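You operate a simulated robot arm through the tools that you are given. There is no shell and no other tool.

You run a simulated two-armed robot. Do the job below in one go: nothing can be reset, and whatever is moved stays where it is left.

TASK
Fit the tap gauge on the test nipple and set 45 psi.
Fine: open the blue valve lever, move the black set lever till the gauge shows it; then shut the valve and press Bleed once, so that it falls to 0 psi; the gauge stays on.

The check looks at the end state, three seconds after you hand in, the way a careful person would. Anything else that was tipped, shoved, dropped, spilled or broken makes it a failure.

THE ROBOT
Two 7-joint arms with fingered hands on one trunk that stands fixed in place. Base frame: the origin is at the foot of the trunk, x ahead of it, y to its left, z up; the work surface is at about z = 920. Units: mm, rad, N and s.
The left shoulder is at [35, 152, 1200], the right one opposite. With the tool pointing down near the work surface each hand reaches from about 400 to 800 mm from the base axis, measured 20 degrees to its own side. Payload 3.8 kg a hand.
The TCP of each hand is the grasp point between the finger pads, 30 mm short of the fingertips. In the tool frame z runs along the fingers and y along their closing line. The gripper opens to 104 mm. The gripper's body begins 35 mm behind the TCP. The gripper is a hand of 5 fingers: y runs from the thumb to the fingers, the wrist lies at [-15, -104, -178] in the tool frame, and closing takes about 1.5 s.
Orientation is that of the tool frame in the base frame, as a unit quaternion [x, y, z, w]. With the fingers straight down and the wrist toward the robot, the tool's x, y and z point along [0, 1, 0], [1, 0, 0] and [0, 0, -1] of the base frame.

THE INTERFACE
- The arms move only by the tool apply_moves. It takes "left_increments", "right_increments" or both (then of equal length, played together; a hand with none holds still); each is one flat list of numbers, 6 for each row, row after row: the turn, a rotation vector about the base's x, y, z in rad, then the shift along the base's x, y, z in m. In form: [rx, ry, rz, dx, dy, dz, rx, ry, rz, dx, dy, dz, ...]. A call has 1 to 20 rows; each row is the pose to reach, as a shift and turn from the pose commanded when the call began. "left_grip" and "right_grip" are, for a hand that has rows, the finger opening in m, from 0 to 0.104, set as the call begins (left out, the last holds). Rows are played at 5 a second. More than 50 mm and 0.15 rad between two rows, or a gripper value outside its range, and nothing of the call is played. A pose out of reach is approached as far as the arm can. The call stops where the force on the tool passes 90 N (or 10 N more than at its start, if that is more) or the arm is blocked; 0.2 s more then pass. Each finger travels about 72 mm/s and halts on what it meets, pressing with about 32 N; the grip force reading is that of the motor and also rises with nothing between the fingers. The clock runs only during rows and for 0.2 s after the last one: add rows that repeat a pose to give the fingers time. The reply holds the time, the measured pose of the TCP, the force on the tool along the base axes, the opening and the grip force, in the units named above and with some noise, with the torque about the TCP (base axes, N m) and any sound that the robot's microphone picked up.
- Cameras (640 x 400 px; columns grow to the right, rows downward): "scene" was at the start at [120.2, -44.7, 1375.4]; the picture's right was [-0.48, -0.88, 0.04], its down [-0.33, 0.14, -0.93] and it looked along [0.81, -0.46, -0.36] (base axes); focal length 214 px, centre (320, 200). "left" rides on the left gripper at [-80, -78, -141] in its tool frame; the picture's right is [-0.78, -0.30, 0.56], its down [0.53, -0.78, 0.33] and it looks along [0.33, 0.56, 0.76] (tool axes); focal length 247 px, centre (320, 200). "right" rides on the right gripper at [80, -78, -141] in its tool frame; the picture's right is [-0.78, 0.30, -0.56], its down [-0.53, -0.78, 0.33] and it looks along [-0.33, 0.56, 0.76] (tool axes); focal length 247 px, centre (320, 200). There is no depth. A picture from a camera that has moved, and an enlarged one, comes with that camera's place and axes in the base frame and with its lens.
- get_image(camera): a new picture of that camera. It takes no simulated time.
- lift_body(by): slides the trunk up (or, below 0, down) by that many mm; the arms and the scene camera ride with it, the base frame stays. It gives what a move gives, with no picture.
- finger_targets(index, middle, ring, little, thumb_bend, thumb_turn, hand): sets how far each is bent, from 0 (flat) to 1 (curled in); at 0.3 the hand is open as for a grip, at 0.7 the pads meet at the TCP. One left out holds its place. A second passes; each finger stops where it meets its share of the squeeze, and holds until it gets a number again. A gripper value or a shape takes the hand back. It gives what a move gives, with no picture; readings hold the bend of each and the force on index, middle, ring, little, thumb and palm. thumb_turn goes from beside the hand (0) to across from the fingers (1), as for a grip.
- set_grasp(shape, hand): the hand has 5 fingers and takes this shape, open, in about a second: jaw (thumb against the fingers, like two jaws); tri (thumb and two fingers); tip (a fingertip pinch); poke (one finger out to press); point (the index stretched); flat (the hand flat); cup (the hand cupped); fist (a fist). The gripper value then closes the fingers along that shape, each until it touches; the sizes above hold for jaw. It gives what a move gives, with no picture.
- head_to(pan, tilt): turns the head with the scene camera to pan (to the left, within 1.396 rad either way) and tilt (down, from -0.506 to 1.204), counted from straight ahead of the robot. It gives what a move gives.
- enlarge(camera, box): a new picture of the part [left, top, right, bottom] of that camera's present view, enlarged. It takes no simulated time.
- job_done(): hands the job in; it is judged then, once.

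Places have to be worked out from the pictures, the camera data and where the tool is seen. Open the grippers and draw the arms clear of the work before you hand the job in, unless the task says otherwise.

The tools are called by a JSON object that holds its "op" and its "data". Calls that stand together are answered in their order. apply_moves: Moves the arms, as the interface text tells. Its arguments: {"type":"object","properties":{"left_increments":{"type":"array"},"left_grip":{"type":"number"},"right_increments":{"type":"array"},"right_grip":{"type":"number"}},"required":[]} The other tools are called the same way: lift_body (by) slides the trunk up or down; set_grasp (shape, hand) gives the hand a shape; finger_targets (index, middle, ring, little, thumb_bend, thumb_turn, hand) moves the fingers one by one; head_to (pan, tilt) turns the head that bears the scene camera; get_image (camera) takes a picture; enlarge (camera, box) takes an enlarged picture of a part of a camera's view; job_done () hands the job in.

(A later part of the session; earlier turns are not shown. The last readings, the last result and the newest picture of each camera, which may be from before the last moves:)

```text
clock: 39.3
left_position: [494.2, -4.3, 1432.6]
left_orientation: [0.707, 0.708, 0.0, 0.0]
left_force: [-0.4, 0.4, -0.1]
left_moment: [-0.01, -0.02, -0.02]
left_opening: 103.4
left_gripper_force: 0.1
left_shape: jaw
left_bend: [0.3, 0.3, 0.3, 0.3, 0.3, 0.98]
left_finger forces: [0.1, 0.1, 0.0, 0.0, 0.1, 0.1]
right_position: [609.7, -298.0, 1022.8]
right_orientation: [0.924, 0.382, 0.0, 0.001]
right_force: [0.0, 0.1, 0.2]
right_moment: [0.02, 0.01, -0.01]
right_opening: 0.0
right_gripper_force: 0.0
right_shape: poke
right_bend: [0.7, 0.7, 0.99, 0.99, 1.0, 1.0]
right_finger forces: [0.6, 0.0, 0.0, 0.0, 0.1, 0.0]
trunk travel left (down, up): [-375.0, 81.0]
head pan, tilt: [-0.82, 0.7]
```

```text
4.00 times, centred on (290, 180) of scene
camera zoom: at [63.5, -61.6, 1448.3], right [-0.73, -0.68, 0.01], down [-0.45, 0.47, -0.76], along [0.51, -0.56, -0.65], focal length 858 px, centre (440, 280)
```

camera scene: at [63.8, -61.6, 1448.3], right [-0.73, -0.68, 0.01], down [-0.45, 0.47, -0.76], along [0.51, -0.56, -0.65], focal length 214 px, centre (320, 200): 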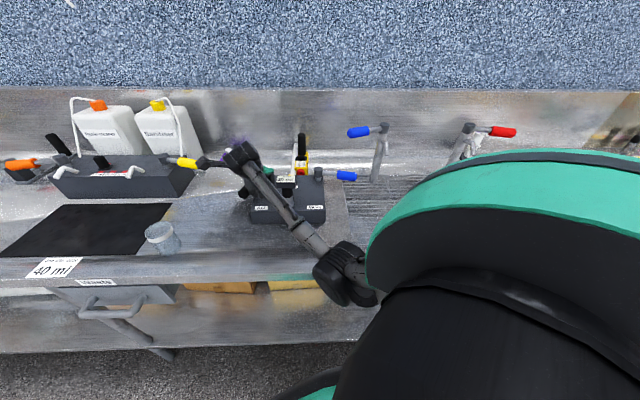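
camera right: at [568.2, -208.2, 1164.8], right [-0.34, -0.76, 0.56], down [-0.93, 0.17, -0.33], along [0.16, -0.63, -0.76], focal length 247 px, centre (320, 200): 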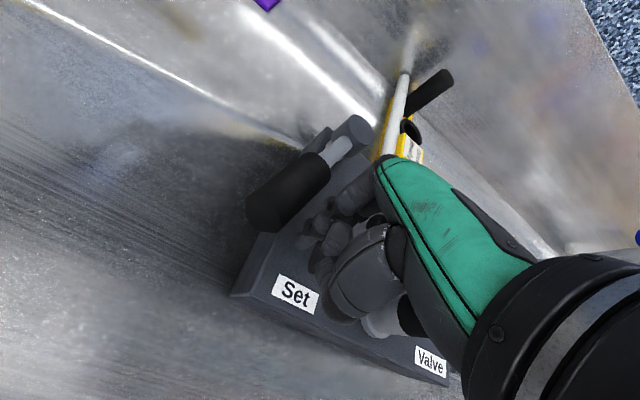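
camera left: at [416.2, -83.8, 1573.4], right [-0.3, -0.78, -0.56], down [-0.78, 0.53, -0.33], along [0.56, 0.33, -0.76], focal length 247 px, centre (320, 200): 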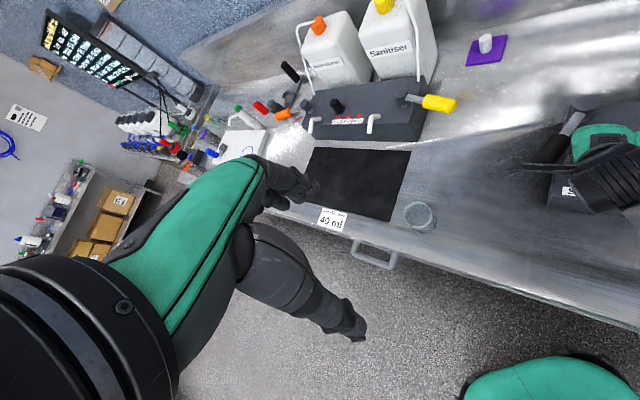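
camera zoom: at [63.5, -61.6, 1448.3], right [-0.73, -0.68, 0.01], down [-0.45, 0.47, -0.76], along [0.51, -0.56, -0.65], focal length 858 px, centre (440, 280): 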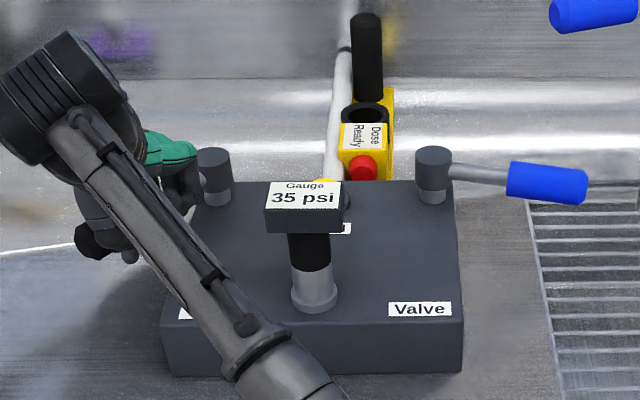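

Still 35 psi. I push another 8 mm.

{"op": "apply_moves", "data": {"right_increments": [0, 0, 0, 0.0038, 0.0016, 0, 0, 0, 0, 0.0074, 0.003, 0, 0, 0, 0, 0.0074, 0.003, 0, 0, 0, 0, 0.0074, 0.003, 0]}}

{"op": "enlarge", "data": {"camera": "scene", "box": [230, 130, 350, 230]}}

{"op": "enlarge", "data": {"camera": "right", "box": [220, 90, 420, 290]}}

```text
clock: 40.3
left_position: [495.0, -3.6, 1432.3]
left_orientation: [0.707, 0.707, 0.0, 0.0]
left_force: [1.1, -0.1, -0.1]
left_moment: [0.0, 0.01, 0.0]
left_opening: 103.6
left_gripper_force: 0.1
left_shape: jaw
left_bend: [0.3, 0.3, 0.3, 0.3, 0.3, 0.98]
left_finger forces: [0.0, 0.0, 0.0, 0.2, 0.0, 0.0]
right_position: [616.6, -293.2, 1024.3]
right_orientation: [0.924, 0.383, 0.001, 0.0]
right_force: [-1.3, -0.6, 0.2]
right_moment: [0.02, 0.03, 0.01]
right_opening: 0.1
right_gripper_force: 0.0
right_shape: poke
right_bend: [0.7, 0.7, 0.99, 0.99, 1.0, 1.0]
right_finger forces: [1.0, 0.1, 0.0, 0.0, 0.0, 0.1]
trunk travel left (down, up): [-375.0, 81.0]
head pan, tilt: [-0.82, 0.7]
```

```text
4.00 times, centred on (290, 180) of scene
camera zoom: at [63.4, -61.7, 1448.3], right [-0.73, -0.68, 0.01], down [-0.45, 0.47, -0.76], along [0.51, -0.56, -0.65], focal length 858 px, centre (440, 280)
```

zoom: 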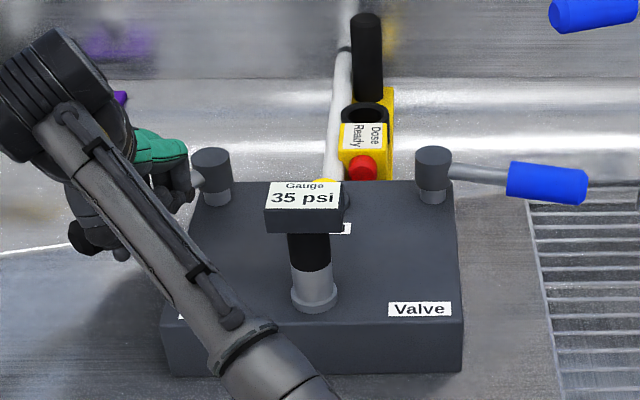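

```text
2.00 times, centred on (320, 190) of right
camera zoom: at [617.7, -182.2, 1165.3], right [-0.34, -0.76, 0.56], down [-0.93, 0.17, -0.33], along [0.16, -0.63, -0.76], focal length 494 px, centre (320, 220)
```

zoom: 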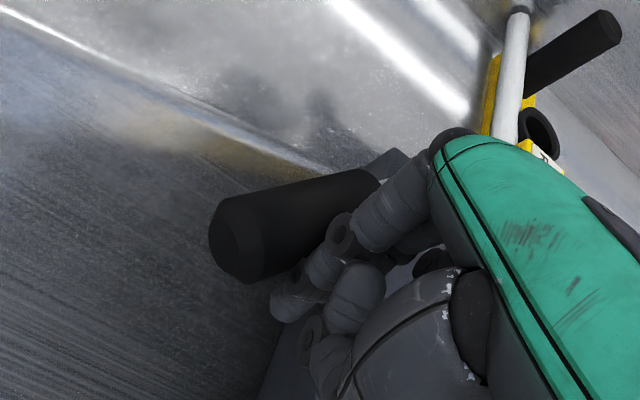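

Still 35 psi, consistent with roughly 10–12° per 5 psi. I push 8 mm more.

{"op": "apply_moves", "data": {"right_increments": [0, 0, 0, 0.0038, 0.0014, 0, 0, 0, 0, 0.0076, 0.0026, 0, 0, 0, 0, 0.0076, 0.0026, 0, 0, 0, 0, 0.0076, 0.0026, 0]}}

{"op": "enlarge", "data": {"camera": "scene", "box": [230, 130, 350, 230]}}

```text
clock: 41.3
left_position: [493.4, -5.2, 1434.4]
left_orientation: [0.708, 0.706, 0.0, 0.0]
left_force: [-0.3, 0.1, -0.3]
left_moment: [0.0, -0.03, 0.01]
left_opening: 103.7
left_gripper_force: 0.1
left_shape: jaw
left_bend: [0.3, 0.3, 0.3, 0.3, 0.3, 0.98]
left_finger forces: [0.0, 0.0, 0.0, 0.0, 0.0, 0.1]
right_position: [625.5, -290.8, 1022.3]
right_orientation: [0.924, 0.383, 0.0, 0.0]
right_force: [-1.2, -0.7, 1.0]
right_moment: [-0.01, 0.03, -0.05]
right_opening: 0.0
right_gripper_force: 0.2
right_shape: poke
right_bend: [0.7, 0.7, 0.99, 0.99, 1.0, 1.0]
right_finger forces: [1.2, 0.0, 0.0, 0.0, 0.0, 0.0]
trunk travel left (down, up): [-375.0, 81.0]
head pan, tilt: [-0.82, 0.7]
```

```text
4.00 times, centred on (290, 180) of scene
camera zoom: at [63.4, -61.6, 1448.3], right [-0.73, -0.68, 0.01], down [-0.45, 0.47, -0.76], along [0.51, -0.56, -0.65], focal length 858 px, centre (440, 280)
```

zoom: 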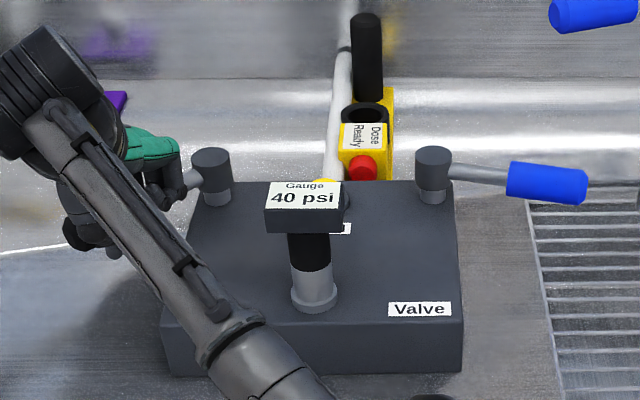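

40 psi. I continue 8 mm, then check.

{"op": "apply_moves", "data": {"right_increments": [0, 0, 0, 0.0039, 0.0011, 0, 0, 0, 0, 0.0078, 0.002, 0, 0, 0, 0, 0.0078, 0.002, 0, 0, 0, 0, 0.0078, 0.002, 0]}}

{"op": "enlarge", "data": {"camera": "scene", "box": [230, 130, 350, 230]}}

```text
clock: 42.3
left_position: [493.6, -4.3, 1432.4]
left_orientation: [0.707, 0.707, -0.001, 0.0]
left_force: [-0.2, 0.9, 0.4]
left_moment: [-0.01, 0.0, -0.01]
left_opening: 103.6
left_gripper_force: 0.0
left_shape: jaw
left_bend: [0.3, 0.3, 0.3, 0.3, 0.3, 0.98]
left_finger forces: [0.0, 0.0, 0.0, 0.1, 0.1, 0.0]
right_position: [634.3, -289.9, 1023.2]
right_orientation: [0.924, 0.382, 0.0, 0.0]
right_force: [-1.0, -1.5, 0.5]
right_moment: [-0.01, -0.04, 0.0]
right_opening: 0.0
right_gripper_force: 0.1
right_shape: poke
right_bend: [0.7, 0.7, 0.99, 0.99, 1.0, 1.0]
right_finger forces: [1.0, 0.0, 0.0, 0.0, 0.0, 0.1]
trunk travel left (down, up): [-375.0, 81.0]
head pan, tilt: [-0.82, 0.7]
```

```text
4.00 times, centred on (290, 180) of scene
camera zoom: at [63.5, -61.7, 1448.3], right [-0.73, -0.68, 0.01], down [-0.45, 0.47, -0.76], along [0.51, -0.56, -0.65], focal length 858 px, centre (440, 280)
```

zoom: 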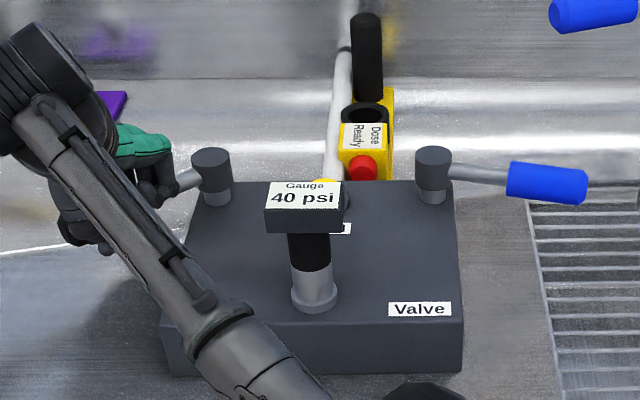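

Still 40 psi. I go on in finer 4 mm increments to find where 45 begins.

{"op": "apply_moves", "data": {"right_increments": [0, 0, 0, 0.002, 0.0004, 0, 0, 0, 0, 0.0039, 0.0008, 0, 0, 0, 0, 0.0039, 0.0008, 0, 0, 0, 0, 0.0039, 0.0008, 0]}}

{"op": "enlarge", "data": {"camera": "scene", "box": [230, 130, 350, 230]}}

```text
clock: 43.3
left_position: [493.2, -4.1, 1431.9]
left_orientation: [0.707, 0.707, 0.0, 0.0]
left_force: [-0.6, -0.5, -1.0]
left_moment: [0.01, 0.04, 0.02]
left_opening: 103.6
left_gripper_force: 0.0
left_shape: jaw
left_bend: [0.3, 0.3, 0.3, 0.3, 0.3, 0.98]
left_finger forces: [0.0, 0.0, 0.0, 0.1, 0.0, 0.1]
right_position: [637.2, -288.2, 1023.9]
right_orientation: [0.924, 0.382, 0.001, 0.0]
right_force: [-2.1, -1.0, 0.9]
right_moment: [0.0, -0.01, -0.04]
right_opening: 0.0
right_gripper_force: 0.0
right_shape: poke
right_bend: [0.7, 0.7, 0.99, 0.99, 1.0, 1.0]
right_finger forces: [0.6, 0.8, 0.1, 0.0, 0.1, 0.0]
trunk travel left (down, up): [-375.0, 81.0]
head pan, tilt: [-0.82, 0.7]
```

```text
4.00 times, centred on (290, 180) of scene
camera zoom: at [63.3, -61.7, 1448.3], right [-0.73, -0.68, 0.01], down [-0.45, 0.47, -0.76], along [0.51, -0.56, -0.65], focal length 858 px, centre (440, 280)
```

zoom: 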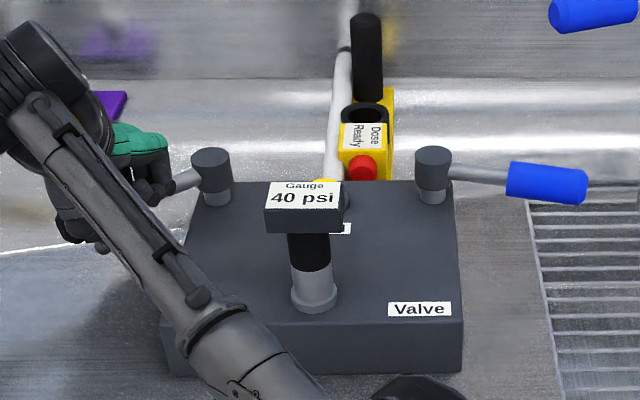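

Still 40 psi. Another 4 mm.

{"op": "apply_moves", "data": {"right_increments": [0, 0, 0, 0.002, 0.0003, 0, 0, 0, 0, 0.0039, 0.0006, 0, 0, 0, 0, 0.0039, 0.0006, 0, 0, 0, 0, 0.0039, 0.0006, 0]}}

{"op": "enlarge", "data": {"camera": "scene", "box": [230, 130, 350, 230]}}

```text
clock: 44.3
left_position: [494.1, -4.5, 1432.6]
left_orientation: [0.707, 0.707, 0.0, 0.0]
left_force: [-0.1, -0.4, 0.1]
left_moment: [0.0, 0.02, -0.01]
left_opening: 103.6
left_gripper_force: 0.0
left_shape: jaw
left_bend: [0.3, 0.3, 0.3, 0.3, 0.3, 0.98]
left_finger forces: [0.0, 0.0, 0.1, 0.0, 0.0, 0.0]
right_position: [640.9, -287.3, 1023.8]
right_orientation: [0.924, 0.382, 0.001, 0.0]
right_force: [-0.6, -0.7, 0.9]
right_moment: [-0.01, -0.02, 0.0]
right_opening: 0.0
right_gripper_force: 0.1
right_shape: poke
right_bend: [0.7, 0.7, 0.99, 0.99, 1.0, 1.0]
right_finger forces: [0.0, 1.5, 0.0, 0.0, 0.0, 0.1]
trunk travel left (down, up): [-375.0, 81.0]
head pan, tilt: [-0.82, 0.7]
```

```text
4.00 times, centred on (290, 180) of scene
camera zoom: at [63.3, -61.7, 1448.3], right [-0.73, -0.68, 0.01], down [-0.45, 0.47, -0.76], along [0.51, -0.56, -0.65], focal length 858 px, centre (440, 280)
```

zoom: 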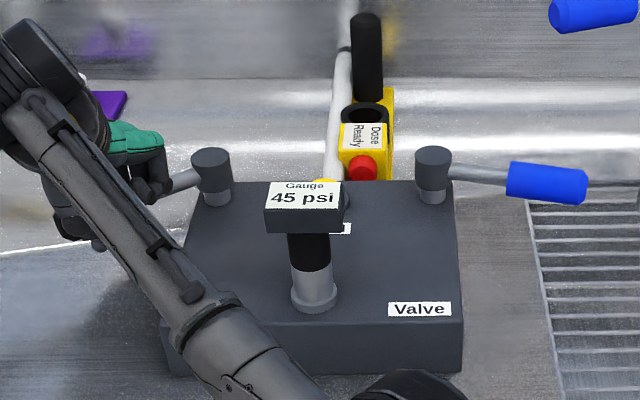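

The gauge just turned to 45 psi. Each 5-psi band spans roughly 9–10°, so I nudge about 3° (5.5 mm) further to sit inside the band.

{"op": "apply_moves", "data": {"right_increments": [0, 0, 0, 0.002, 0.0003, 0, 0, 0, 0, 0.004, 0.0005, 0, 0, 0, 0, 0.0055, 0.0007, 0, 0, 0, 0, 0.0055, 0.0007, 0, 0, 0, 0, 0.0055, 0.0007, 0]}}

{"op": "enlarge", "data": {"camera": "scene", "box": [230, 130, 350, 230]}}

```text
clock: 45.5
left_position: [493.8, -4.8, 1432.1]
left_orientation: [0.708, 0.707, 0.0, 0.001]
left_force: [0.4, 1.4, -0.1]
left_moment: [0.01, 0.03, -0.01]
left_opening: 103.5
left_gripper_force: 0.1
left_shape: jaw
left_bend: [0.3, 0.3, 0.3, 0.3, 0.3, 0.98]
left_finger forces: [0.0, 0.1, 0.0, 0.0, 0.1, 0.0]
right_position: [644.5, -287.1, 1023.9]
right_orientation: [0.924, 0.382, 0.001, -0.001]
right_force: [-2.2, -1.2, 1.0]
right_moment: [-0.06, -0.01, -0.04]
right_opening: 0.0
right_gripper_force: 0.0
right_shape: poke
right_bend: [0.7, 0.7, 0.99, 0.99, 1.0, 1.0]
right_finger forces: [0.0, 2.0, 0.1, 0.1, 0.0, 0.0]
trunk travel left (down, up): [-375.0, 81.0]
head pan, tilt: [-0.82, 0.7]
```

```text
4.00 times, centred on (290, 180) of scene
camera zoom: at [63.1, -61.6, 1448.4], right [-0.73, -0.68, 0.01], down [-0.45, 0.47, -0.76], along [0.51, -0.56, -0.65], focal length 858 px, centre (440, 280)
```

zoom: 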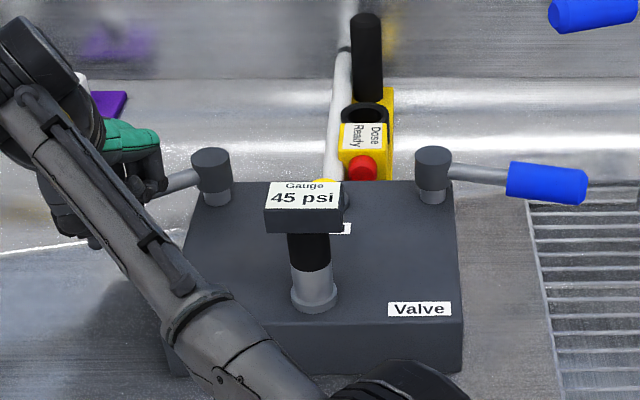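

45 psi holds. I back the fingers away from the handle and lift straight up, then verify the reading stays.

{"op": "apply_moves", "data": {"right_increments": [0, 0, 0, -0.01, -0.002, 0, 0, 0, 0, -0.022, -0.005, 0, 0, 0, 0, -0.022, -0.005, 0.03, 0, 0, 0, -0.022, -0.005, 0.07, 0, 0, 0, -0.022, -0.005, 0.11, 0, 0, 0, -0.022, -0.005, 0.15, 0, 0, 0, -0.022, -0.005, 0.15]}}

{"op": "get_image", "data": {"camera": "right"}}

{"op": "enlarge", "data": {"camera": "scene", "box": [220, 130, 370, 230]}}

```text
clock: 47.1
left_position: [495.1, -4.8, 1432.6]
left_orientation: [0.707, 0.707, 0.0, 0.0]
left_force: [-0.9, -0.4, 0.3]
left_moment: [0.01, 0.03, 0.0]
left_opening: 103.9
left_gripper_force: 0.0
left_shape: jaw
left_bend: [0.3, 0.3, 0.3, 0.3, 0.3, 0.98]
left_finger forces: [0.0, 0.1, 0.0, 0.1, 0.0, 0.0]
right_position: [622.3, -291.6, 1172.6]
right_orientation: [0.924, 0.383, 0.0, 0.0]
right_force: [-0.3, 0.1, -0.6]
right_moment: [0.02, -0.03, 0.04]
right_opening: 0.0
right_gripper_force: 0.0
right_shape: poke
right_bend: [0.7, 0.7, 0.99, 0.99, 1.0, 1.0]
right_finger forces: [0.0, 0.0, 0.0, 0.1, 0.1, 0.1]
trunk travel left (down, up): [-375.0, 81.0]
head pan, tilt: [-0.82, 0.7]
```

```text
taken
camera right: at [623.5, -180.1, 1314.6], right [-0.34, -0.76, 0.56], down [-0.93, 0.17, -0.33], along [0.16, -0.63, -0.76], focal length 247 px, centre (320, 200)
```

right: 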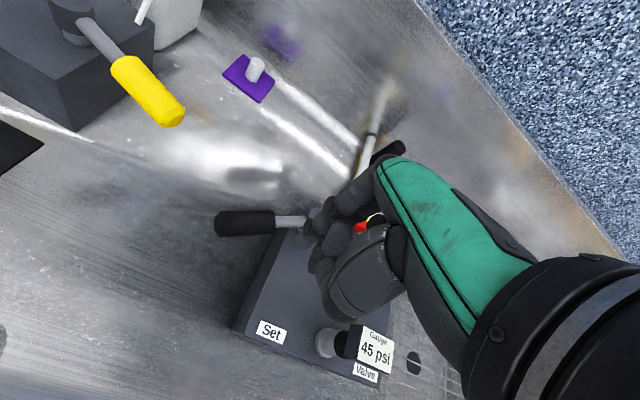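

```text
4.00 times, centred on (295, 180) of scene
camera zoom: at [63.9, -61.6, 1448.3], right [-0.73, -0.68, 0.01], down [-0.45, 0.47, -0.76], along [0.51, -0.56, -0.65], focal length 858 px, centre (420, 280)
```

zoom: 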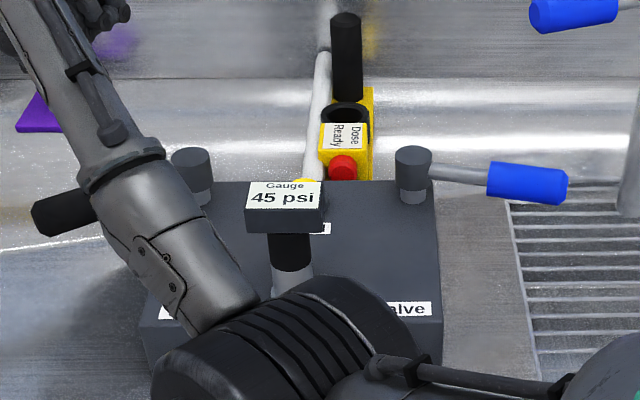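

45 psi stays with the hand clear. The blue sink-tap handle overhangs the open valve lever (its end is near (453, -618, 1150)), so to shut the valve I'll come round the lever's tip from low down; first I move the hand to the clear area in front, near (345, -604), tilting it slightly.

{"op": "apply_moves", "data": {"right_increments": [0, 0, 0, -0.032, -0.028, 0.012, 0, 0, 0, -0.062, -0.058, 0.022, 0, 0, 0, -0.092, -0.088, 0.022, 0, 0, 0, -0.122, -0.12, 0.022, 0, 0, 0, -0.152, -0.153, 0.022, 0, 0, 0, -0.182, -0.186, 0.022, 0, 0, 0, -0.212, -0.219, 0.022, -0.0707, -0.0707, 0, -0.237, -0.253, 0.022, -0.1414, -0.1414, 0, -0.26, -0.286, 0.022, -0.212, -0.212, 0, -0.277, -0.312, 0.018, -0.212, -0.212, 0, -0.277, -0.312, 0.018]}}

{"op": "get_image", "data": {"camera": "right"}}

{"op": "get_image", "data": {"camera": "scene"}}

{"op": "enlarge", "data": {"camera": "scene", "box": [250, 90, 450, 230]}}

```text
clock: 49.5
left_position: [495.0, -4.2, 1432.5]
left_orientation: [0.707, 0.707, 0.0, 0.0]
left_force: [0.5, 0.1, 0.2]
left_moment: [0.03, 0.01, 0.03]
left_opening: 103.5
left_gripper_force: 0.1
left_shape: jaw
left_bend: [0.3, 0.3, 0.3, 0.3, 0.3, 0.98]
left_finger forces: [0.0, 0.0, 0.0, 0.0, 0.0, 0.0]
right_position: [347.5, -605.2, 1190.6]
right_orientation: [0.914, 0.378, 0.057, 0.137]
right_force: [-0.4, 0.5, 0.2]
right_moment: [-0.03, -0.01, 0.0]
right_opening: 0.0
right_gripper_force: 0.1
right_shape: poke
right_bend: [0.7, 0.7, 0.99, 0.99, 1.0, 1.0]
right_finger forces: [0.1, 0.0, 0.1, 0.0, 0.0, 0.1]
trunk travel left (down, up): [-375.0, 81.0]
head pan, tilt: [-0.82, 0.7]
```

```text
taken
camera right: at [320.7, -466.2, 1303.2], right [-0.47, -0.63, 0.62], down [-0.83, 0.08, -0.55], along [0.3, -0.77, -0.56], focal length 247 px, centre (320, 200)
```

right: 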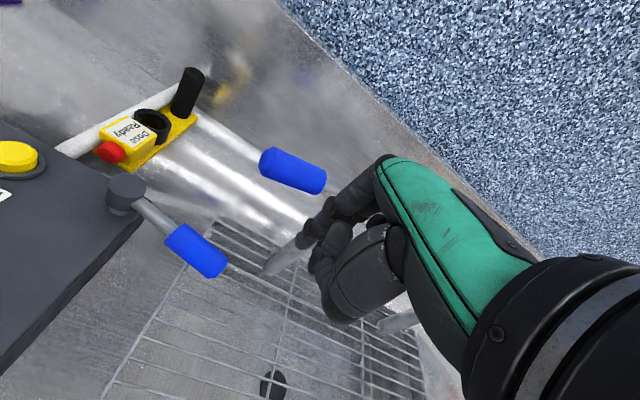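

```text
taken
camera scene: at [63.9, -61.4, 1448.3], right [-0.73, -0.68, 0.01], down [-0.45, 0.47, -0.76], along [0.51, -0.56, -0.65], focal length 214 px, centre (320, 200)
```

scene: 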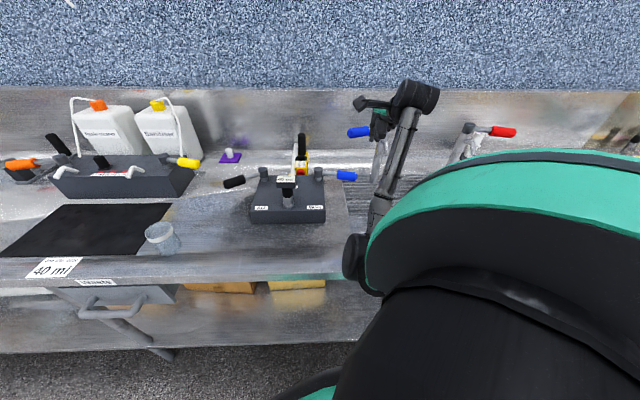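

```text
2.86 times, centred on (350, 160) of scene
camera zoom: at [63.9, -61.4, 1448.3], right [-0.73, -0.68, 0.01], down [-0.45, 0.47, -0.76], along [0.51, -0.56, -0.65], focal length 613 px, centre (234, 314)
```

zoom: 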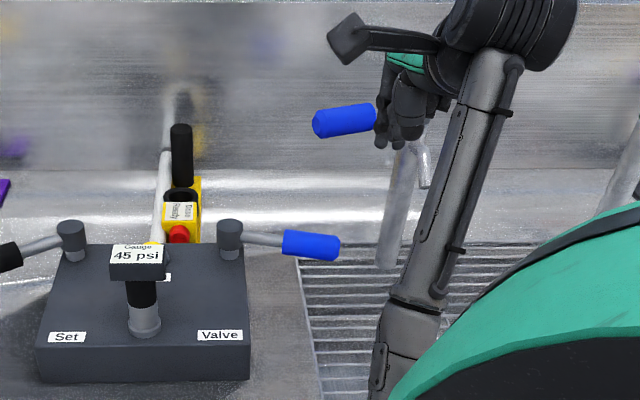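

The area around (347, -605) is clear, and the tap handle sits well above handle height. I lower to z≈1022 here in front of the valve lever's tip.

{"op": "apply_moves", "data": {"right_increments": [0, 0, 0, 0, 0, -0.04, 0, 0, 0, 0, 0, -0.08, 0, 0, 0, 0, 0, -0.12, 0, 0, 0, 0, 0, -0.15, 0, 0, 0, 0, 0, -0.168, 0, 0, 0, 0, 0, -0.168]}}

{"op": "get_image", "data": {"camera": "right"}}

{"op": "enlarge", "data": {"camera": "scene", "box": [270, 100, 430, 220]}}

```text
clock: 50.9
left_position: [493.7, -3.6, 1432.4]
left_orientation: [0.707, 0.707, 0.001, 0.0]
left_force: [0.4, -0.2, -0.1]
left_moment: [-0.01, -0.03, 0.03]
left_opening: 103.7
left_gripper_force: 0.1
left_shape: jaw
left_bend: [0.3, 0.3, 0.3, 0.3, 0.3, 0.98]
left_finger forces: [0.0, 0.1, 0.0, 0.0, 0.0, 0.0]
right_position: [347.2, -603.7, 1023.3]
right_orientation: [0.914, 0.378, 0.057, 0.138]
right_force: [-0.2, -0.9, 0.7]
right_moment: [-0.01, -0.03, 0.04]
right_opening: 0.0
right_gripper_force: 0.1
right_shape: poke
right_bend: [0.7, 0.7, 0.99, 0.99, 1.0, 1.0]
right_finger forces: [0.0, 0.0, 0.0, 0.0, 0.1, 0.0]
trunk travel left (down, up): [-375.0, 81.0]
head pan, tilt: [-0.82, 0.7]
```

```text
taken
camera right: at [320.0, -465.9, 1135.1], right [-0.46, -0.63, 0.62], down [-0.83, 0.08, -0.55], along [0.3, -0.77, -0.56], focal length 247 px, centre (320, 200)
```

right: 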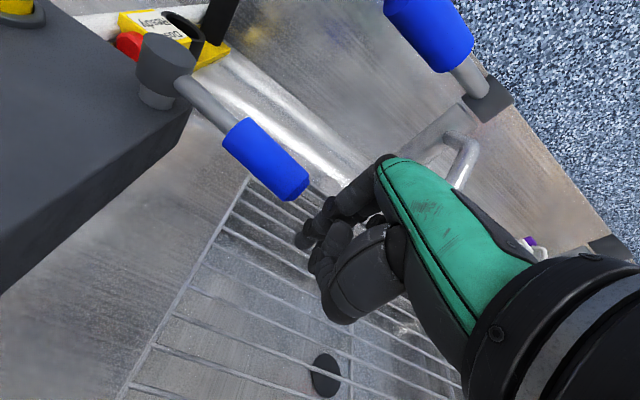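

```text
3.33 times, centred on (350, 160) of scene
camera zoom: at [63.7, -61.6, 1448.3], right [-0.73, -0.68, 0.01], down [-0.45, 0.47, -0.76], along [0.51, -0.56, -0.65], focal length 715 px, centre (220, 333)
```

zoom: 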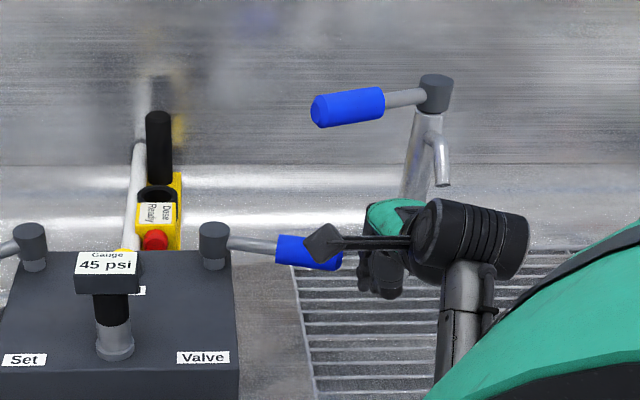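

The hand is low in front of the lever tip, and the tap handle's end works out near (448, -622, 1155), well above. I zoom in on the fingers to see what sits on their palm side before going round the tip.

{"op": "enlarge", "data": {"camera": "right", "box": [200, 120, 440, 340]}}

{"op": "enlarge", "data": {"camera": "scene", "box": [325, 140, 395, 195]}}

```text
1.82 times, centred on (320, 230) of right
camera zoom: at [320.0, -465.9, 1135.1], right [-0.46, -0.63, 0.62], down [-0.83, 0.08, -0.55], along [0.3, -0.77, -0.56], focal length 449 px, centre (320, 146)
```

zoom: 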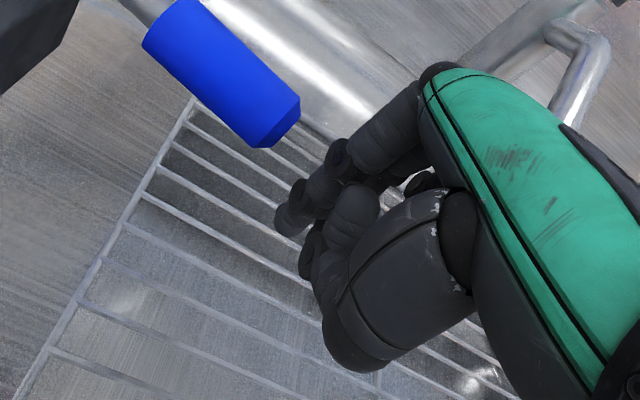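

```text
7.27 times, centred on (360, 168) of scene
camera zoom: at [63.7, -61.6, 1448.3], right [-0.73, -0.68, 0.01], down [-0.45, 0.47, -0.76], along [0.51, -0.56, -0.65], focal length 1560 px, centre (29, 436)
```

zoom: 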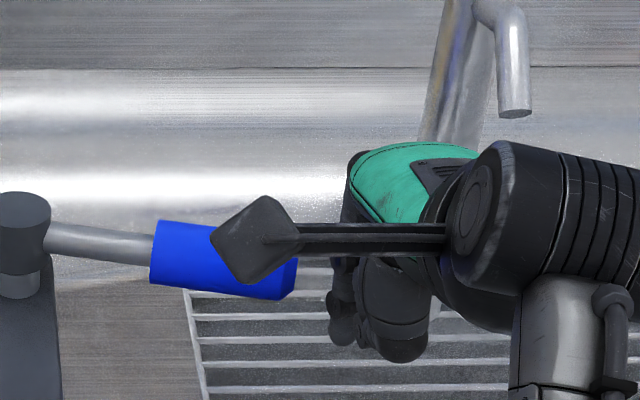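

In the poke shape the thumb lies against the palm side of the fingers and would wedge over the handle. I open the thumb away so only the two straight fingers hook behind the handle, then look again.

{"op": "finger_targets", "data": {"hand": "right", "thumb_bend": 0.05}}

{"op": "enlarge", "data": {"camera": "right", "box": [200, 120, 440, 340]}}

{"op": "enlarge", "data": {"camera": "scene", "box": [325, 140, 395, 195]}}

```text
clock: 51.9
left_position: [494.5, -5.1, 1433.1]
left_orientation: [0.707, 0.707, 0.0, 0.0]
left_force: [0.1, 0.5, 0.4]
left_moment: [0.02, 0.01, 0.0]
left_opening: 103.8
left_gripper_force: 0.1
left_shape: jaw
left_bend: [0.3, 0.3, 0.3, 0.3, 0.3, 0.98]
left_finger forces: [0.1, 0.1, 0.0, 0.1, 0.1, 0.0]
right_position: [346.8, -604.8, 1022.3]
right_orientation: [0.914, 0.378, 0.057, 0.138]
right_force: [-0.3, 0.5, -0.3]
right_moment: [0.0, 0.0, 0.0]
right_opening: 63.2
right_gripper_force: 0.0
right_shape: fingers
right_bend: [0.7, 0.7, 0.99, 0.99, 0.05, 1.0]
right_finger forces: [0.0, 0.1, 0.0, 0.0, 0.0, 0.0]
trunk travel left (down, up): [-375.0, 81.0]
head pan, tilt: [-0.82, 0.7]
```

```text
1.82 times, centred on (320, 230) of right
camera zoom: at [320.0, -466.0, 1135.5], right [-0.46, -0.63, 0.62], down [-0.83, 0.08, -0.55], along [0.3, -0.77, -0.56], focal length 449 px, centre (320, 146)
```

zoom: 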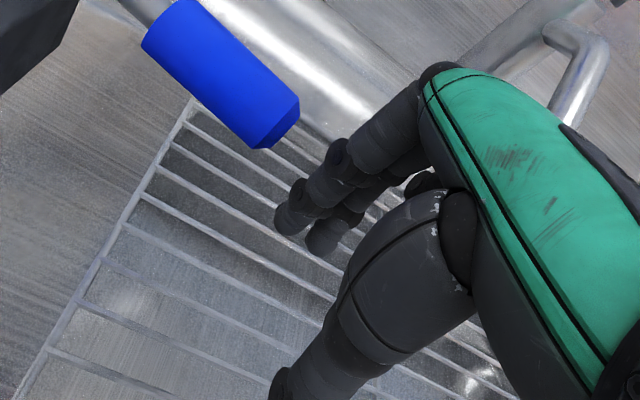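

```text
7.27 times, centred on (360, 168) of scene
camera zoom: at [63.6, -61.7, 1448.3], right [-0.73, -0.68, 0.01], down [-0.45, 0.47, -0.76], along [0.51, -0.56, -0.65], focal length 1560 px, centre (29, 436)
```

zoom: 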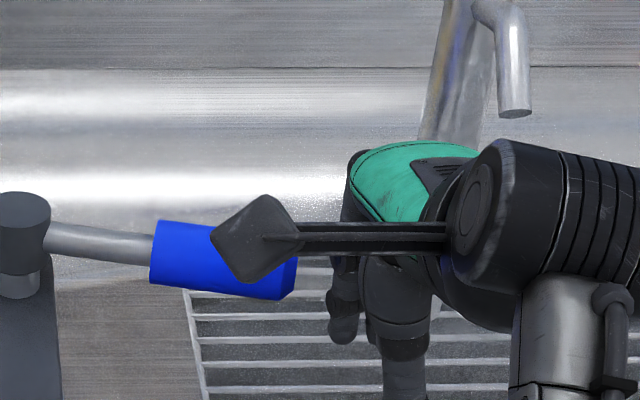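

The two fingers now stand free with a 63 mm gap to the thumb. I move round the lever's tip to a point in line with the handle (about (381, -669)) and look before sliding in.

{"op": "apply_moves", "data": {"right_increments": [0, 0, 0, 0.0115, -0.0214, -0.002, 0, 0, 0, 0.023, -0.0428, -0.002, 0, 0, 0, 0.0345, -0.0642, -0.002, 0, 0, 0, 0.0345, -0.0642, -0.002]}}

{"op": "get_image", "data": {"camera": "right"}}

{"op": "enlarge", "data": {"camera": "scene", "box": [310, 110, 400, 200]}}

```text
clock: 52.9
left_position: [502.7, -1.6, 1429.4]
left_orientation: [0.707, 0.707, -0.003, -0.001]
left_force: [0.2, 0.0, 0.2]
left_moment: [-0.01, -0.02, 0.0]
left_opening: 103.6
left_gripper_force: 0.1
left_shape: jaw
left_bend: [0.3, 0.3, 0.3, 0.3, 0.3, 0.98]
left_finger forces: [0.1, 0.0, 0.0, 0.0, 0.0, 0.1]
right_position: [391.0, -661.6, 1011.7]
right_orientation: [0.913, 0.384, 0.055, 0.128]
right_force: [21.6, 37.7, -36.1]
right_moment: [-1.95, 0.01, -1.31]
right_opening: 63.2
right_gripper_force: 27.5
right_shape: fingers
right_bend: [0.7, 0.7, 0.99, 0.99, 0.05, 1.0]
right_finger forces: [0.1, 0.0, 0.1, 0.0, 0.0, 55.6]
trunk travel left (down, up): [-375.0, 81.0]
head pan, tilt: [-0.82, 0.7]
```

```text
taken
camera right: at [364.1, -524.6, 1127.4], right [-0.45, -0.65, 0.62], down [-0.84, 0.08, -0.54], along [0.3, -0.76, -0.58], focal length 247 px, centre (320, 200)
```

right: 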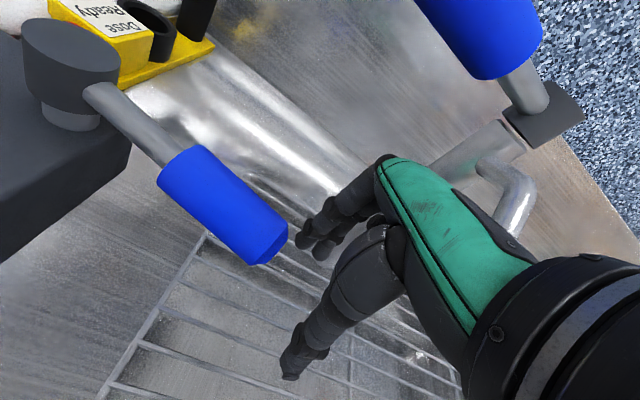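

```text
4.44 times, centred on (355, 155) of scene
camera zoom: at [72.7, -57.7, 1447.8], right [-0.73, -0.68, 0.02], down [-0.46, 0.47, -0.75], along [0.51, -0.56, -0.66], focal length 953 px, centre (164, 400)
```

zoom: 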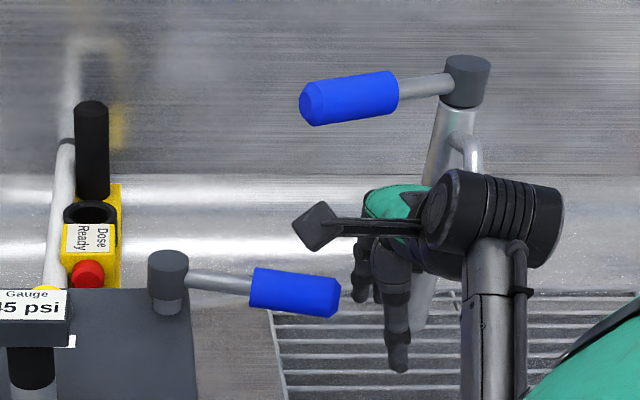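

The back of the hand met something (about 57 N): evidently the sink tap's spout or post, with a sideways/downward reaction. I retreat at once along the same path and inspect.

{"op": "apply_moves", "data": {"right_increments": [0, 0, 0, -0.006, 0.0107, 0.0005, 0, 0, 0, -0.0115, 0.0214, 0.001, 0, 0, 0, -0.023, 0.0428, 0.002, 0, 0, 0, -0.0345, 0.0642, 0.002, 0, 0, 0, -0.0345, 0.0642, 0.002]}}

{"op": "get_image", "data": {"camera": "right"}}

{"op": "enlarge", "data": {"camera": "scene", "box": [310, 110, 400, 200]}}

```text
clock: 54.1
left_position: [495.2, -2.8, 1432.9]
left_orientation: [0.706, 0.708, 0.0, -0.001]
left_force: [0.4, 0.1, -0.2]
left_moment: [-0.01, 0.01, -0.02]
left_opening: 104.0
left_gripper_force: 0.1
left_shape: jaw
left_bend: [0.3, 0.3, 0.3, 0.3, 0.3, 0.98]
left_finger forces: [0.0, 0.1, 0.0, 0.0, 0.0, 0.0]
right_position: [347.6, -603.9, 1024.5]
right_orientation: [0.914, 0.377, 0.056, 0.139]
right_force: [0.7, -0.8, -0.9]
right_moment: [-0.03, 0.03, -0.06]
right_opening: 63.3
right_gripper_force: 0.1
right_shape: fingers
right_bend: [0.7, 0.7, 0.99, 0.99, 0.05, 1.0]
right_finger forces: [0.0, 0.1, 0.1, 0.1, 0.0, 0.0]
trunk travel left (down, up): [-375.0, 81.0]
head pan, tilt: [-0.82, 0.7]
```

```text
taken
camera right: at [320.6, -465.5, 1136.0], right [-0.47, -0.63, 0.62], down [-0.83, 0.08, -0.55], along [0.3, -0.77, -0.56], focal length 247 px, centre (320, 200)
```

right: 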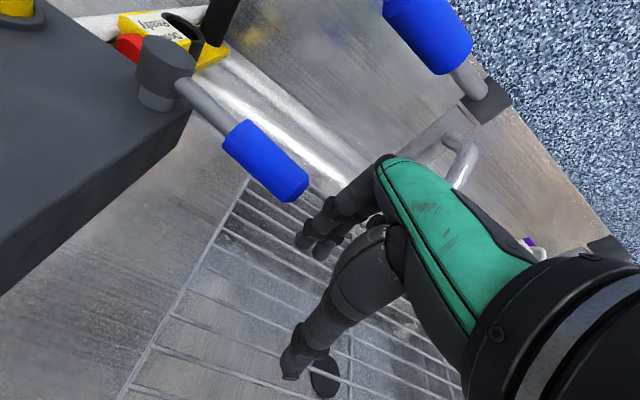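

```text
4.44 times, centred on (355, 155) of scene
camera zoom: at [64.1, -61.3, 1448.4], right [-0.73, -0.68, 0.01], down [-0.45, 0.47, -0.76], along [0.51, -0.56, -0.65], focal length 953 px, centre (164, 400)
```

zoom: 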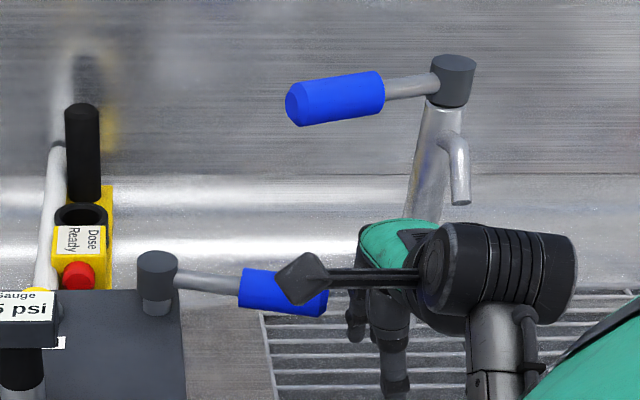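

Everything there looks unchanged: the tap handle and spout are where they were. The outer route is blocked by the spout (near (343, -695, 1100)), so instead I'll tilt the hand further and hook the handle from the robot side with curled fingers kept low; first I rise and tilt in free space.

{"op": "apply_moves", "data": {"right_increments": [0, 0, 0, 0, 0, 0.04, -0.07, -0.07, 0, 0.012, 0.014, 0.07, -0.14, -0.14, 0, 0.026, 0.03, 0.073, -0.21, -0.21, 0, 0.036, 0.042, 0.073, -0.283, -0.283, 0, 0.043, 0.049, 0.073, -0.283, -0.283, 0, 0.043, 0.049, 0.073]}}

{"op": "finger_targets", "data": {"hand": "right", "index": 0.5, "middle": 0.5, "thumb_bend": 0.3, "thumb_turn": 0}}

{"op": "get_image", "data": {"camera": "right"}}

{"op": "enlarge", "data": {"camera": "scene", "box": [290, 100, 410, 200]}}

```text
clock: 55.5
left_position: [493.4, -4.8, 1433.4]
left_orientation: [0.707, 0.707, 0.001, 0.0]
left_force: [0.2, -0.5, 0.9]
left_moment: [0.0, -0.01, -0.05]
left_opening: 103.5
left_gripper_force: 0.1
left_shape: jaw
left_bend: [0.3, 0.3, 0.3, 0.3, 0.3, 0.98]
left_finger forces: [0.0, 0.1, 0.0, 0.1, 0.0, 0.1]
right_position: [389.8, -555.7, 1095.3]
right_orientation: [0.868, 0.36, 0.131, 0.317]
right_force: [0.3, -0.1, 0.2]
right_moment: [-0.03, -0.01, 0.03]
right_opening: 63.2
right_gripper_force: 0.1
right_shape: fingers
right_bend: [0.7, 0.7, 0.99, 0.99, 0.05, 1.0]
right_finger forces: [0.0, 0.0, 0.0, 0.0, 0.1, 0.1]
trunk travel left (down, up): [-375.0, 81.0]
head pan, tilt: [-0.82, 0.7]
```

```text
clock: 56.5
left_position: [493.3, -4.8, 1433.8]
left_orientation: [0.707, 0.707, 0.0, 0.0]
left_force: [0.9, -0.1, 0.4]
left_moment: [0.02, 0.04, 0.0]
left_opening: 103.6
left_gripper_force: 0.0
left_shape: jaw
left_bend: [0.3, 0.3, 0.3, 0.3, 0.3, 0.98]
left_finger forces: [0.1, 0.1, 0.0, 0.1, 0.0, 0.0]
right_position: [390.6, -555.1, 1095.7]
right_orientation: [0.868, 0.36, 0.131, 0.317]
right_force: [-0.5, 0.1, 0.2]
right_moment: [-0.02, -0.01, -0.01]
right_opening: 132.8
right_gripper_force: 0.0
right_shape: fingers
right_bend: [0.5, 0.5, 0.99, 0.99, 0.3, 0.0]
right_finger forces: [0.0, 0.0, 0.1, 0.1, 0.0, 0.0]
trunk travel left (down, up): [-375.0, 81.0]
head pan, tilt: [-0.82, 0.7]
```

```text
taken
camera right: at [338.8, -393.0, 1154.6], right [-0.64, -0.46, 0.62], down [-0.65, -0.11, -0.75], along [0.41, -0.88, -0.22], focal length 247 px, centre (320, 200)
```

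right: 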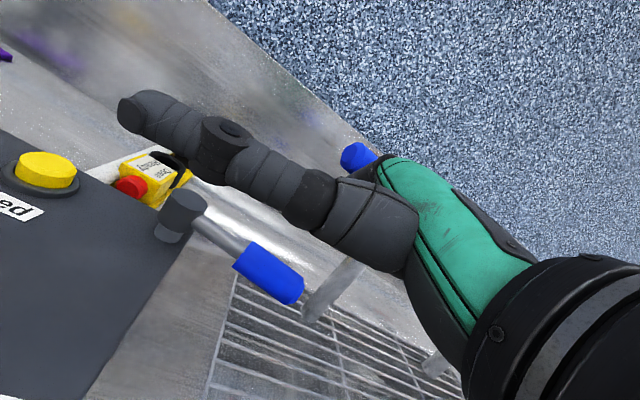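

```text
4.00 times, centred on (350, 150) of scene
camera zoom: at [63.6, -61.6, 1448.3], right [-0.73, -0.68, 0.01], down [-0.45, 0.47, -0.76], along [0.51, -0.56, -0.65], focal length 858 px, centre (200, 400)
```

zoom: 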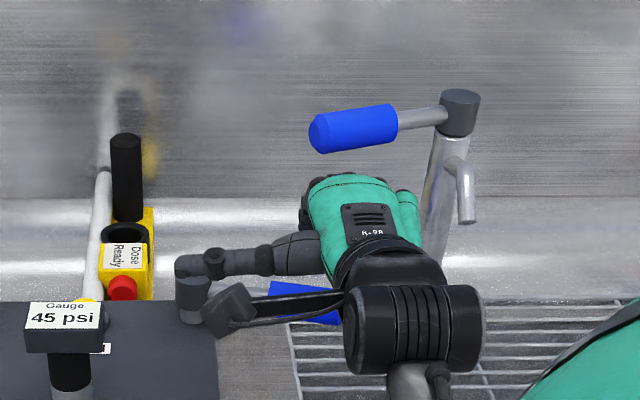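

The thumb now sticks out sideways; I'd rather have it folded out of the way. I bend it in with the turn kept beside the hand and look again.

{"op": "finger_targets", "data": {"hand": "right", "thumb_bend": 1.0}}

{"op": "get_image", "data": {"camera": "right"}}

{"op": "enlarge", "data": {"camera": "scene", "box": [290, 100, 410, 200]}}

```text
clock: 57.5
left_position: [493.9, -4.7, 1433.2]
left_orientation: [0.707, 0.707, -0.001, 0.0]
left_force: [0.7, 0.9, 1.0]
left_moment: [0.0, 0.01, 0.0]
left_opening: 103.7
left_gripper_force: 0.1
left_shape: jaw
left_bend: [0.3, 0.3, 0.3, 0.3, 0.3, 0.98]
left_finger forces: [0.0, 0.0, 0.1, 0.0, 0.0, 0.0]
right_position: [390.4, -556.3, 1096.5]
right_orientation: [0.868, 0.359, 0.131, 0.318]
right_force: [-0.6, 0.2, -0.1]
right_moment: [-0.01, 0.01, 0.03]
right_opening: 55.4
right_gripper_force: 0.1
right_shape: fingers
right_bend: [0.5, 0.5, 0.99, 0.99, 1.0, 0.0]
right_finger forces: [0.0, 0.1, 0.1, 0.0, 0.0, 0.0]
trunk travel left (down, up): [-375.0, 81.0]
head pan, tilt: [-0.82, 0.7]
```

```text
taken
camera right: at [338.8, -393.1, 1154.6], right [-0.64, -0.46, 0.62], down [-0.65, -0.11, -0.75], along [0.41, -0.88, -0.22], focal length 247 px, centre (320, 200)
```

right: 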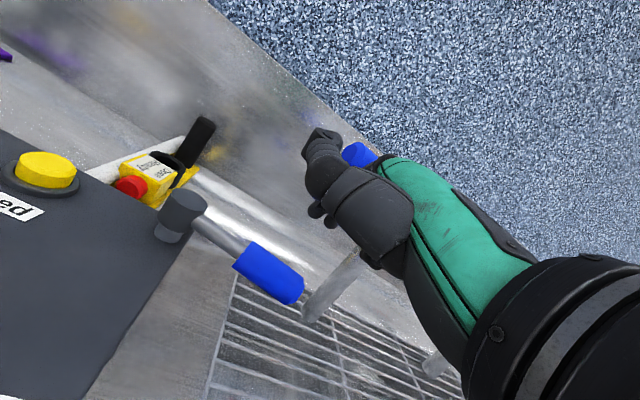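

```text
4.00 times, centred on (350, 150) of scene
camera zoom: at [63.6, -61.6, 1448.3], right [-0.73, -0.68, 0.01], down [-0.45, 0.47, -0.76], along [0.51, -0.56, -0.65], focal length 858 px, centre (200, 400)
```

zoom: 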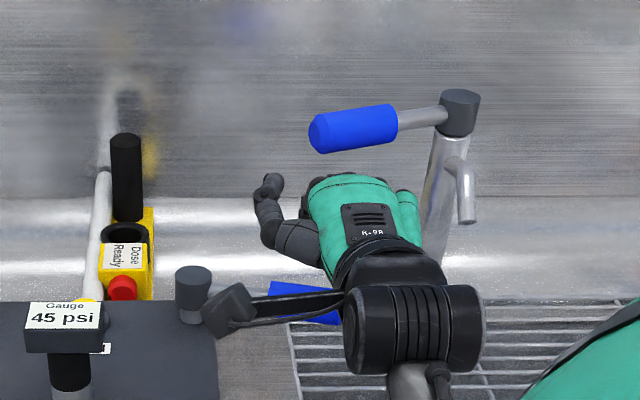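

The thumb is now tucked beside the index, out of the palm side. I lower the tilted hand to z≈1042 on the robot side of the blue handle, ready to reach over it.

{"op": "apply_moves", "data": {"right_increments": [0, 0, 0, -0.001, 0.015, 0, 0, 0, 0, -0.001, 0.015, -0.025, 0, 0, 0, -0.001, 0.015, -0.045, 0, 0, 0, -0.001, 0.015, -0.054, 0, 0, 0, -0.001, 0.015, -0.054]}}

{"op": "get_image", "data": {"camera": "right"}}

{"op": "enlarge", "data": {"camera": "scene", "box": [290, 100, 410, 200]}}

{"op": "enlarge", "data": {"camera": "right", "box": [200, 120, 420, 320]}}

```text
clock: 58.7
left_position: [494.7, -4.9, 1432.8]
left_orientation: [0.707, 0.707, 0.0, 0.0]
left_force: [0.2, 0.6, -0.8]
left_moment: [-0.02, -0.01, 0.04]
left_opening: 103.7
left_gripper_force: 0.1
left_shape: jaw
left_bend: [0.3, 0.3, 0.3, 0.3, 0.3, 0.98]
left_finger forces: [0.1, 0.0, 0.0, 0.0, 0.1, 0.0]
right_position: [389.9, -542.9, 1046.6]
right_orientation: [0.867, 0.358, 0.132, 0.32]
right_force: [-0.5, -0.1, 0.7]
right_moment: [0.0, 0.02, -0.02]
right_opening: 55.8
right_gripper_force: 0.1
right_shape: fingers
right_bend: [0.5, 0.5, 0.99, 0.99, 1.0, 0.0]
right_finger forces: [0.0, 0.1, 0.0, 0.0, 0.0, 0.0]
trunk travel left (down, up): [-375.0, 81.0]
head pan, tilt: [-0.82, 0.7]
```

```text
taken
camera right: at [338.8, -379.2, 1103.6], right [-0.65, -0.45, 0.62], down [-0.64, -0.11, -0.76], along [0.41, -0.89, -0.22], focal length 247 px, centre (320, 200)
```

right: 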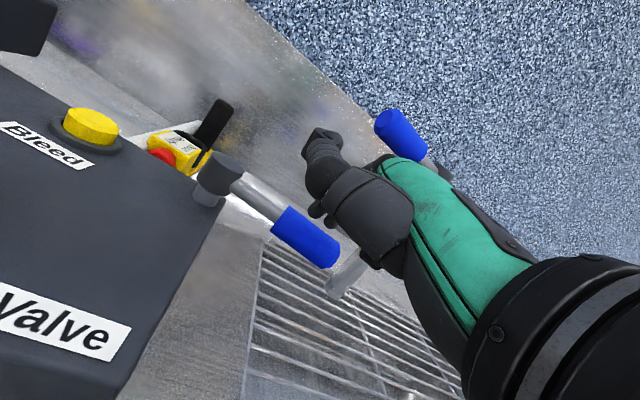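

```text
4.00 times, centred on (350, 150) of scene
camera zoom: at [63.6, -61.6, 1448.3], right [-0.73, -0.68, 0.01], down [-0.45, 0.47, -0.76], along [0.51, -0.56, -0.65], focal length 858 px, centre (200, 400)
```

zoom: 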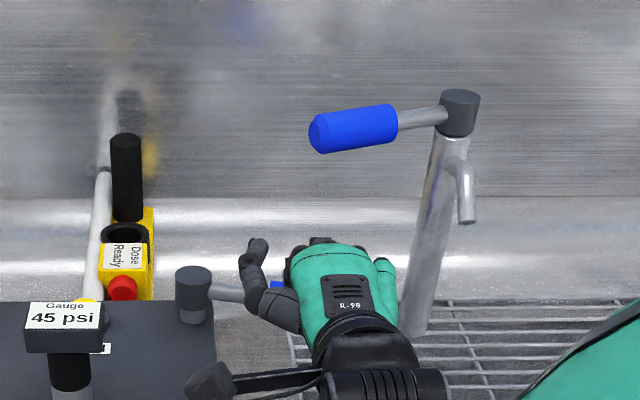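

```text
2.00 times, centred on (310, 220) of right
camera zoom: at [338.8, -379.2, 1103.6], right [-0.65, -0.45, 0.62], down [-0.64, -0.11, -0.76], along [0.41, -0.89, -0.22], focal length 494 px, centre (340, 160)
```

zoom: 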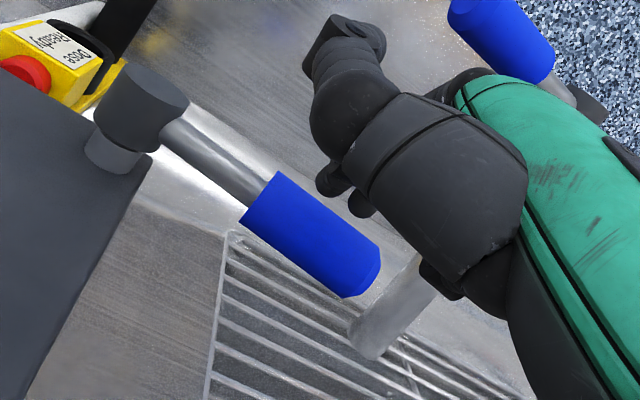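

The fingertips (bend 0.5) are at about z 1038–1046, above the handle top (≈1026). I advance 60 mm along the outward normal so the tips pass over the handle, watching the force.

{"op": "apply_moves", "data": {"right_increments": [0, 0, 0, 0.008, -0.0127, 0, 0, 0, 0, 0.016, -0.0254, 0, 0, 0, 0, 0.024, -0.0381, 0, 0, 0, 0, 0.0319, -0.0508, 0, 0, 0, 0, 0.0319, -0.0508, 0]}}

{"op": "get_image", "data": {"camera": "right"}}

{"op": "enlarge", "data": {"camera": "scene", "box": [290, 100, 410, 200]}}

```text
clock: 59.9
left_position: [493.5, -4.1, 1433.0]
left_orientation: [0.707, 0.707, 0.0, 0.0]
left_force: [0.2, 0.2, -0.1]
left_moment: [0.01, 0.03, 0.03]
left_opening: 103.6
left_gripper_force: 0.0
left_shape: jaw
left_bend: [0.3, 0.3, 0.3, 0.3, 0.3, 0.98]
left_finger forces: [0.1, 0.0, 0.0, 0.1, 0.0, 0.1]
right_position: [421.5, -590.5, 1042.7]
right_orientation: [0.868, 0.359, 0.131, 0.317]
right_force: [-0.2, 0.5, 0.3]
right_moment: [-0.02, 0.01, 0.01]
right_opening: 55.4
right_gripper_force: 0.0
right_shape: fingers
right_bend: [0.5, 0.5, 0.99, 0.99, 1.0, 0.0]
right_finger forces: [0.0, 0.1, 0.0, 0.1, 0.0, 0.0]
trunk travel left (down, up): [-375.0, 81.0]
head pan, tilt: [-0.82, 0.7]
```

```text
taken
camera right: at [370.1, -427.9, 1100.5], right [-0.64, -0.46, 0.62], down [-0.65, -0.11, -0.75], along [0.41, -0.88, -0.22], focal length 247 px, centre (320, 200)
```

right: 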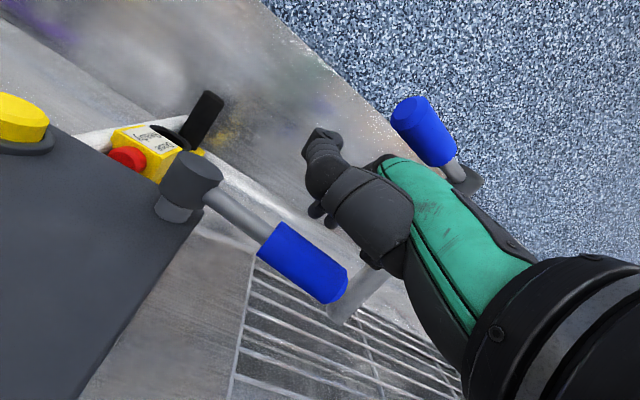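

```text
4.00 times, centred on (350, 150) of scene
camera zoom: at [63.5, -61.6, 1448.3], right [-0.73, -0.68, 0.01], down [-0.45, 0.47, -0.76], along [0.51, -0.56, -0.65], focal length 858 px, centre (200, 400)
```

zoom: 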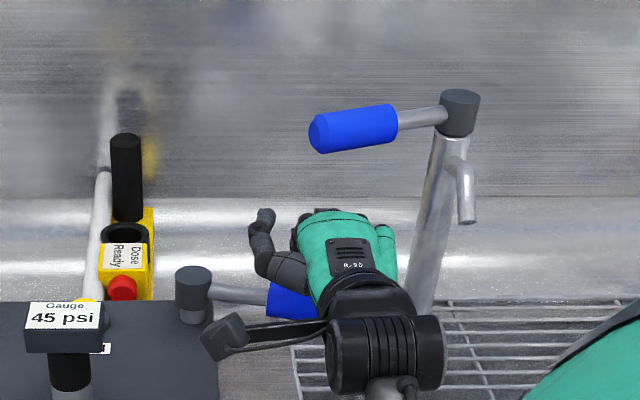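

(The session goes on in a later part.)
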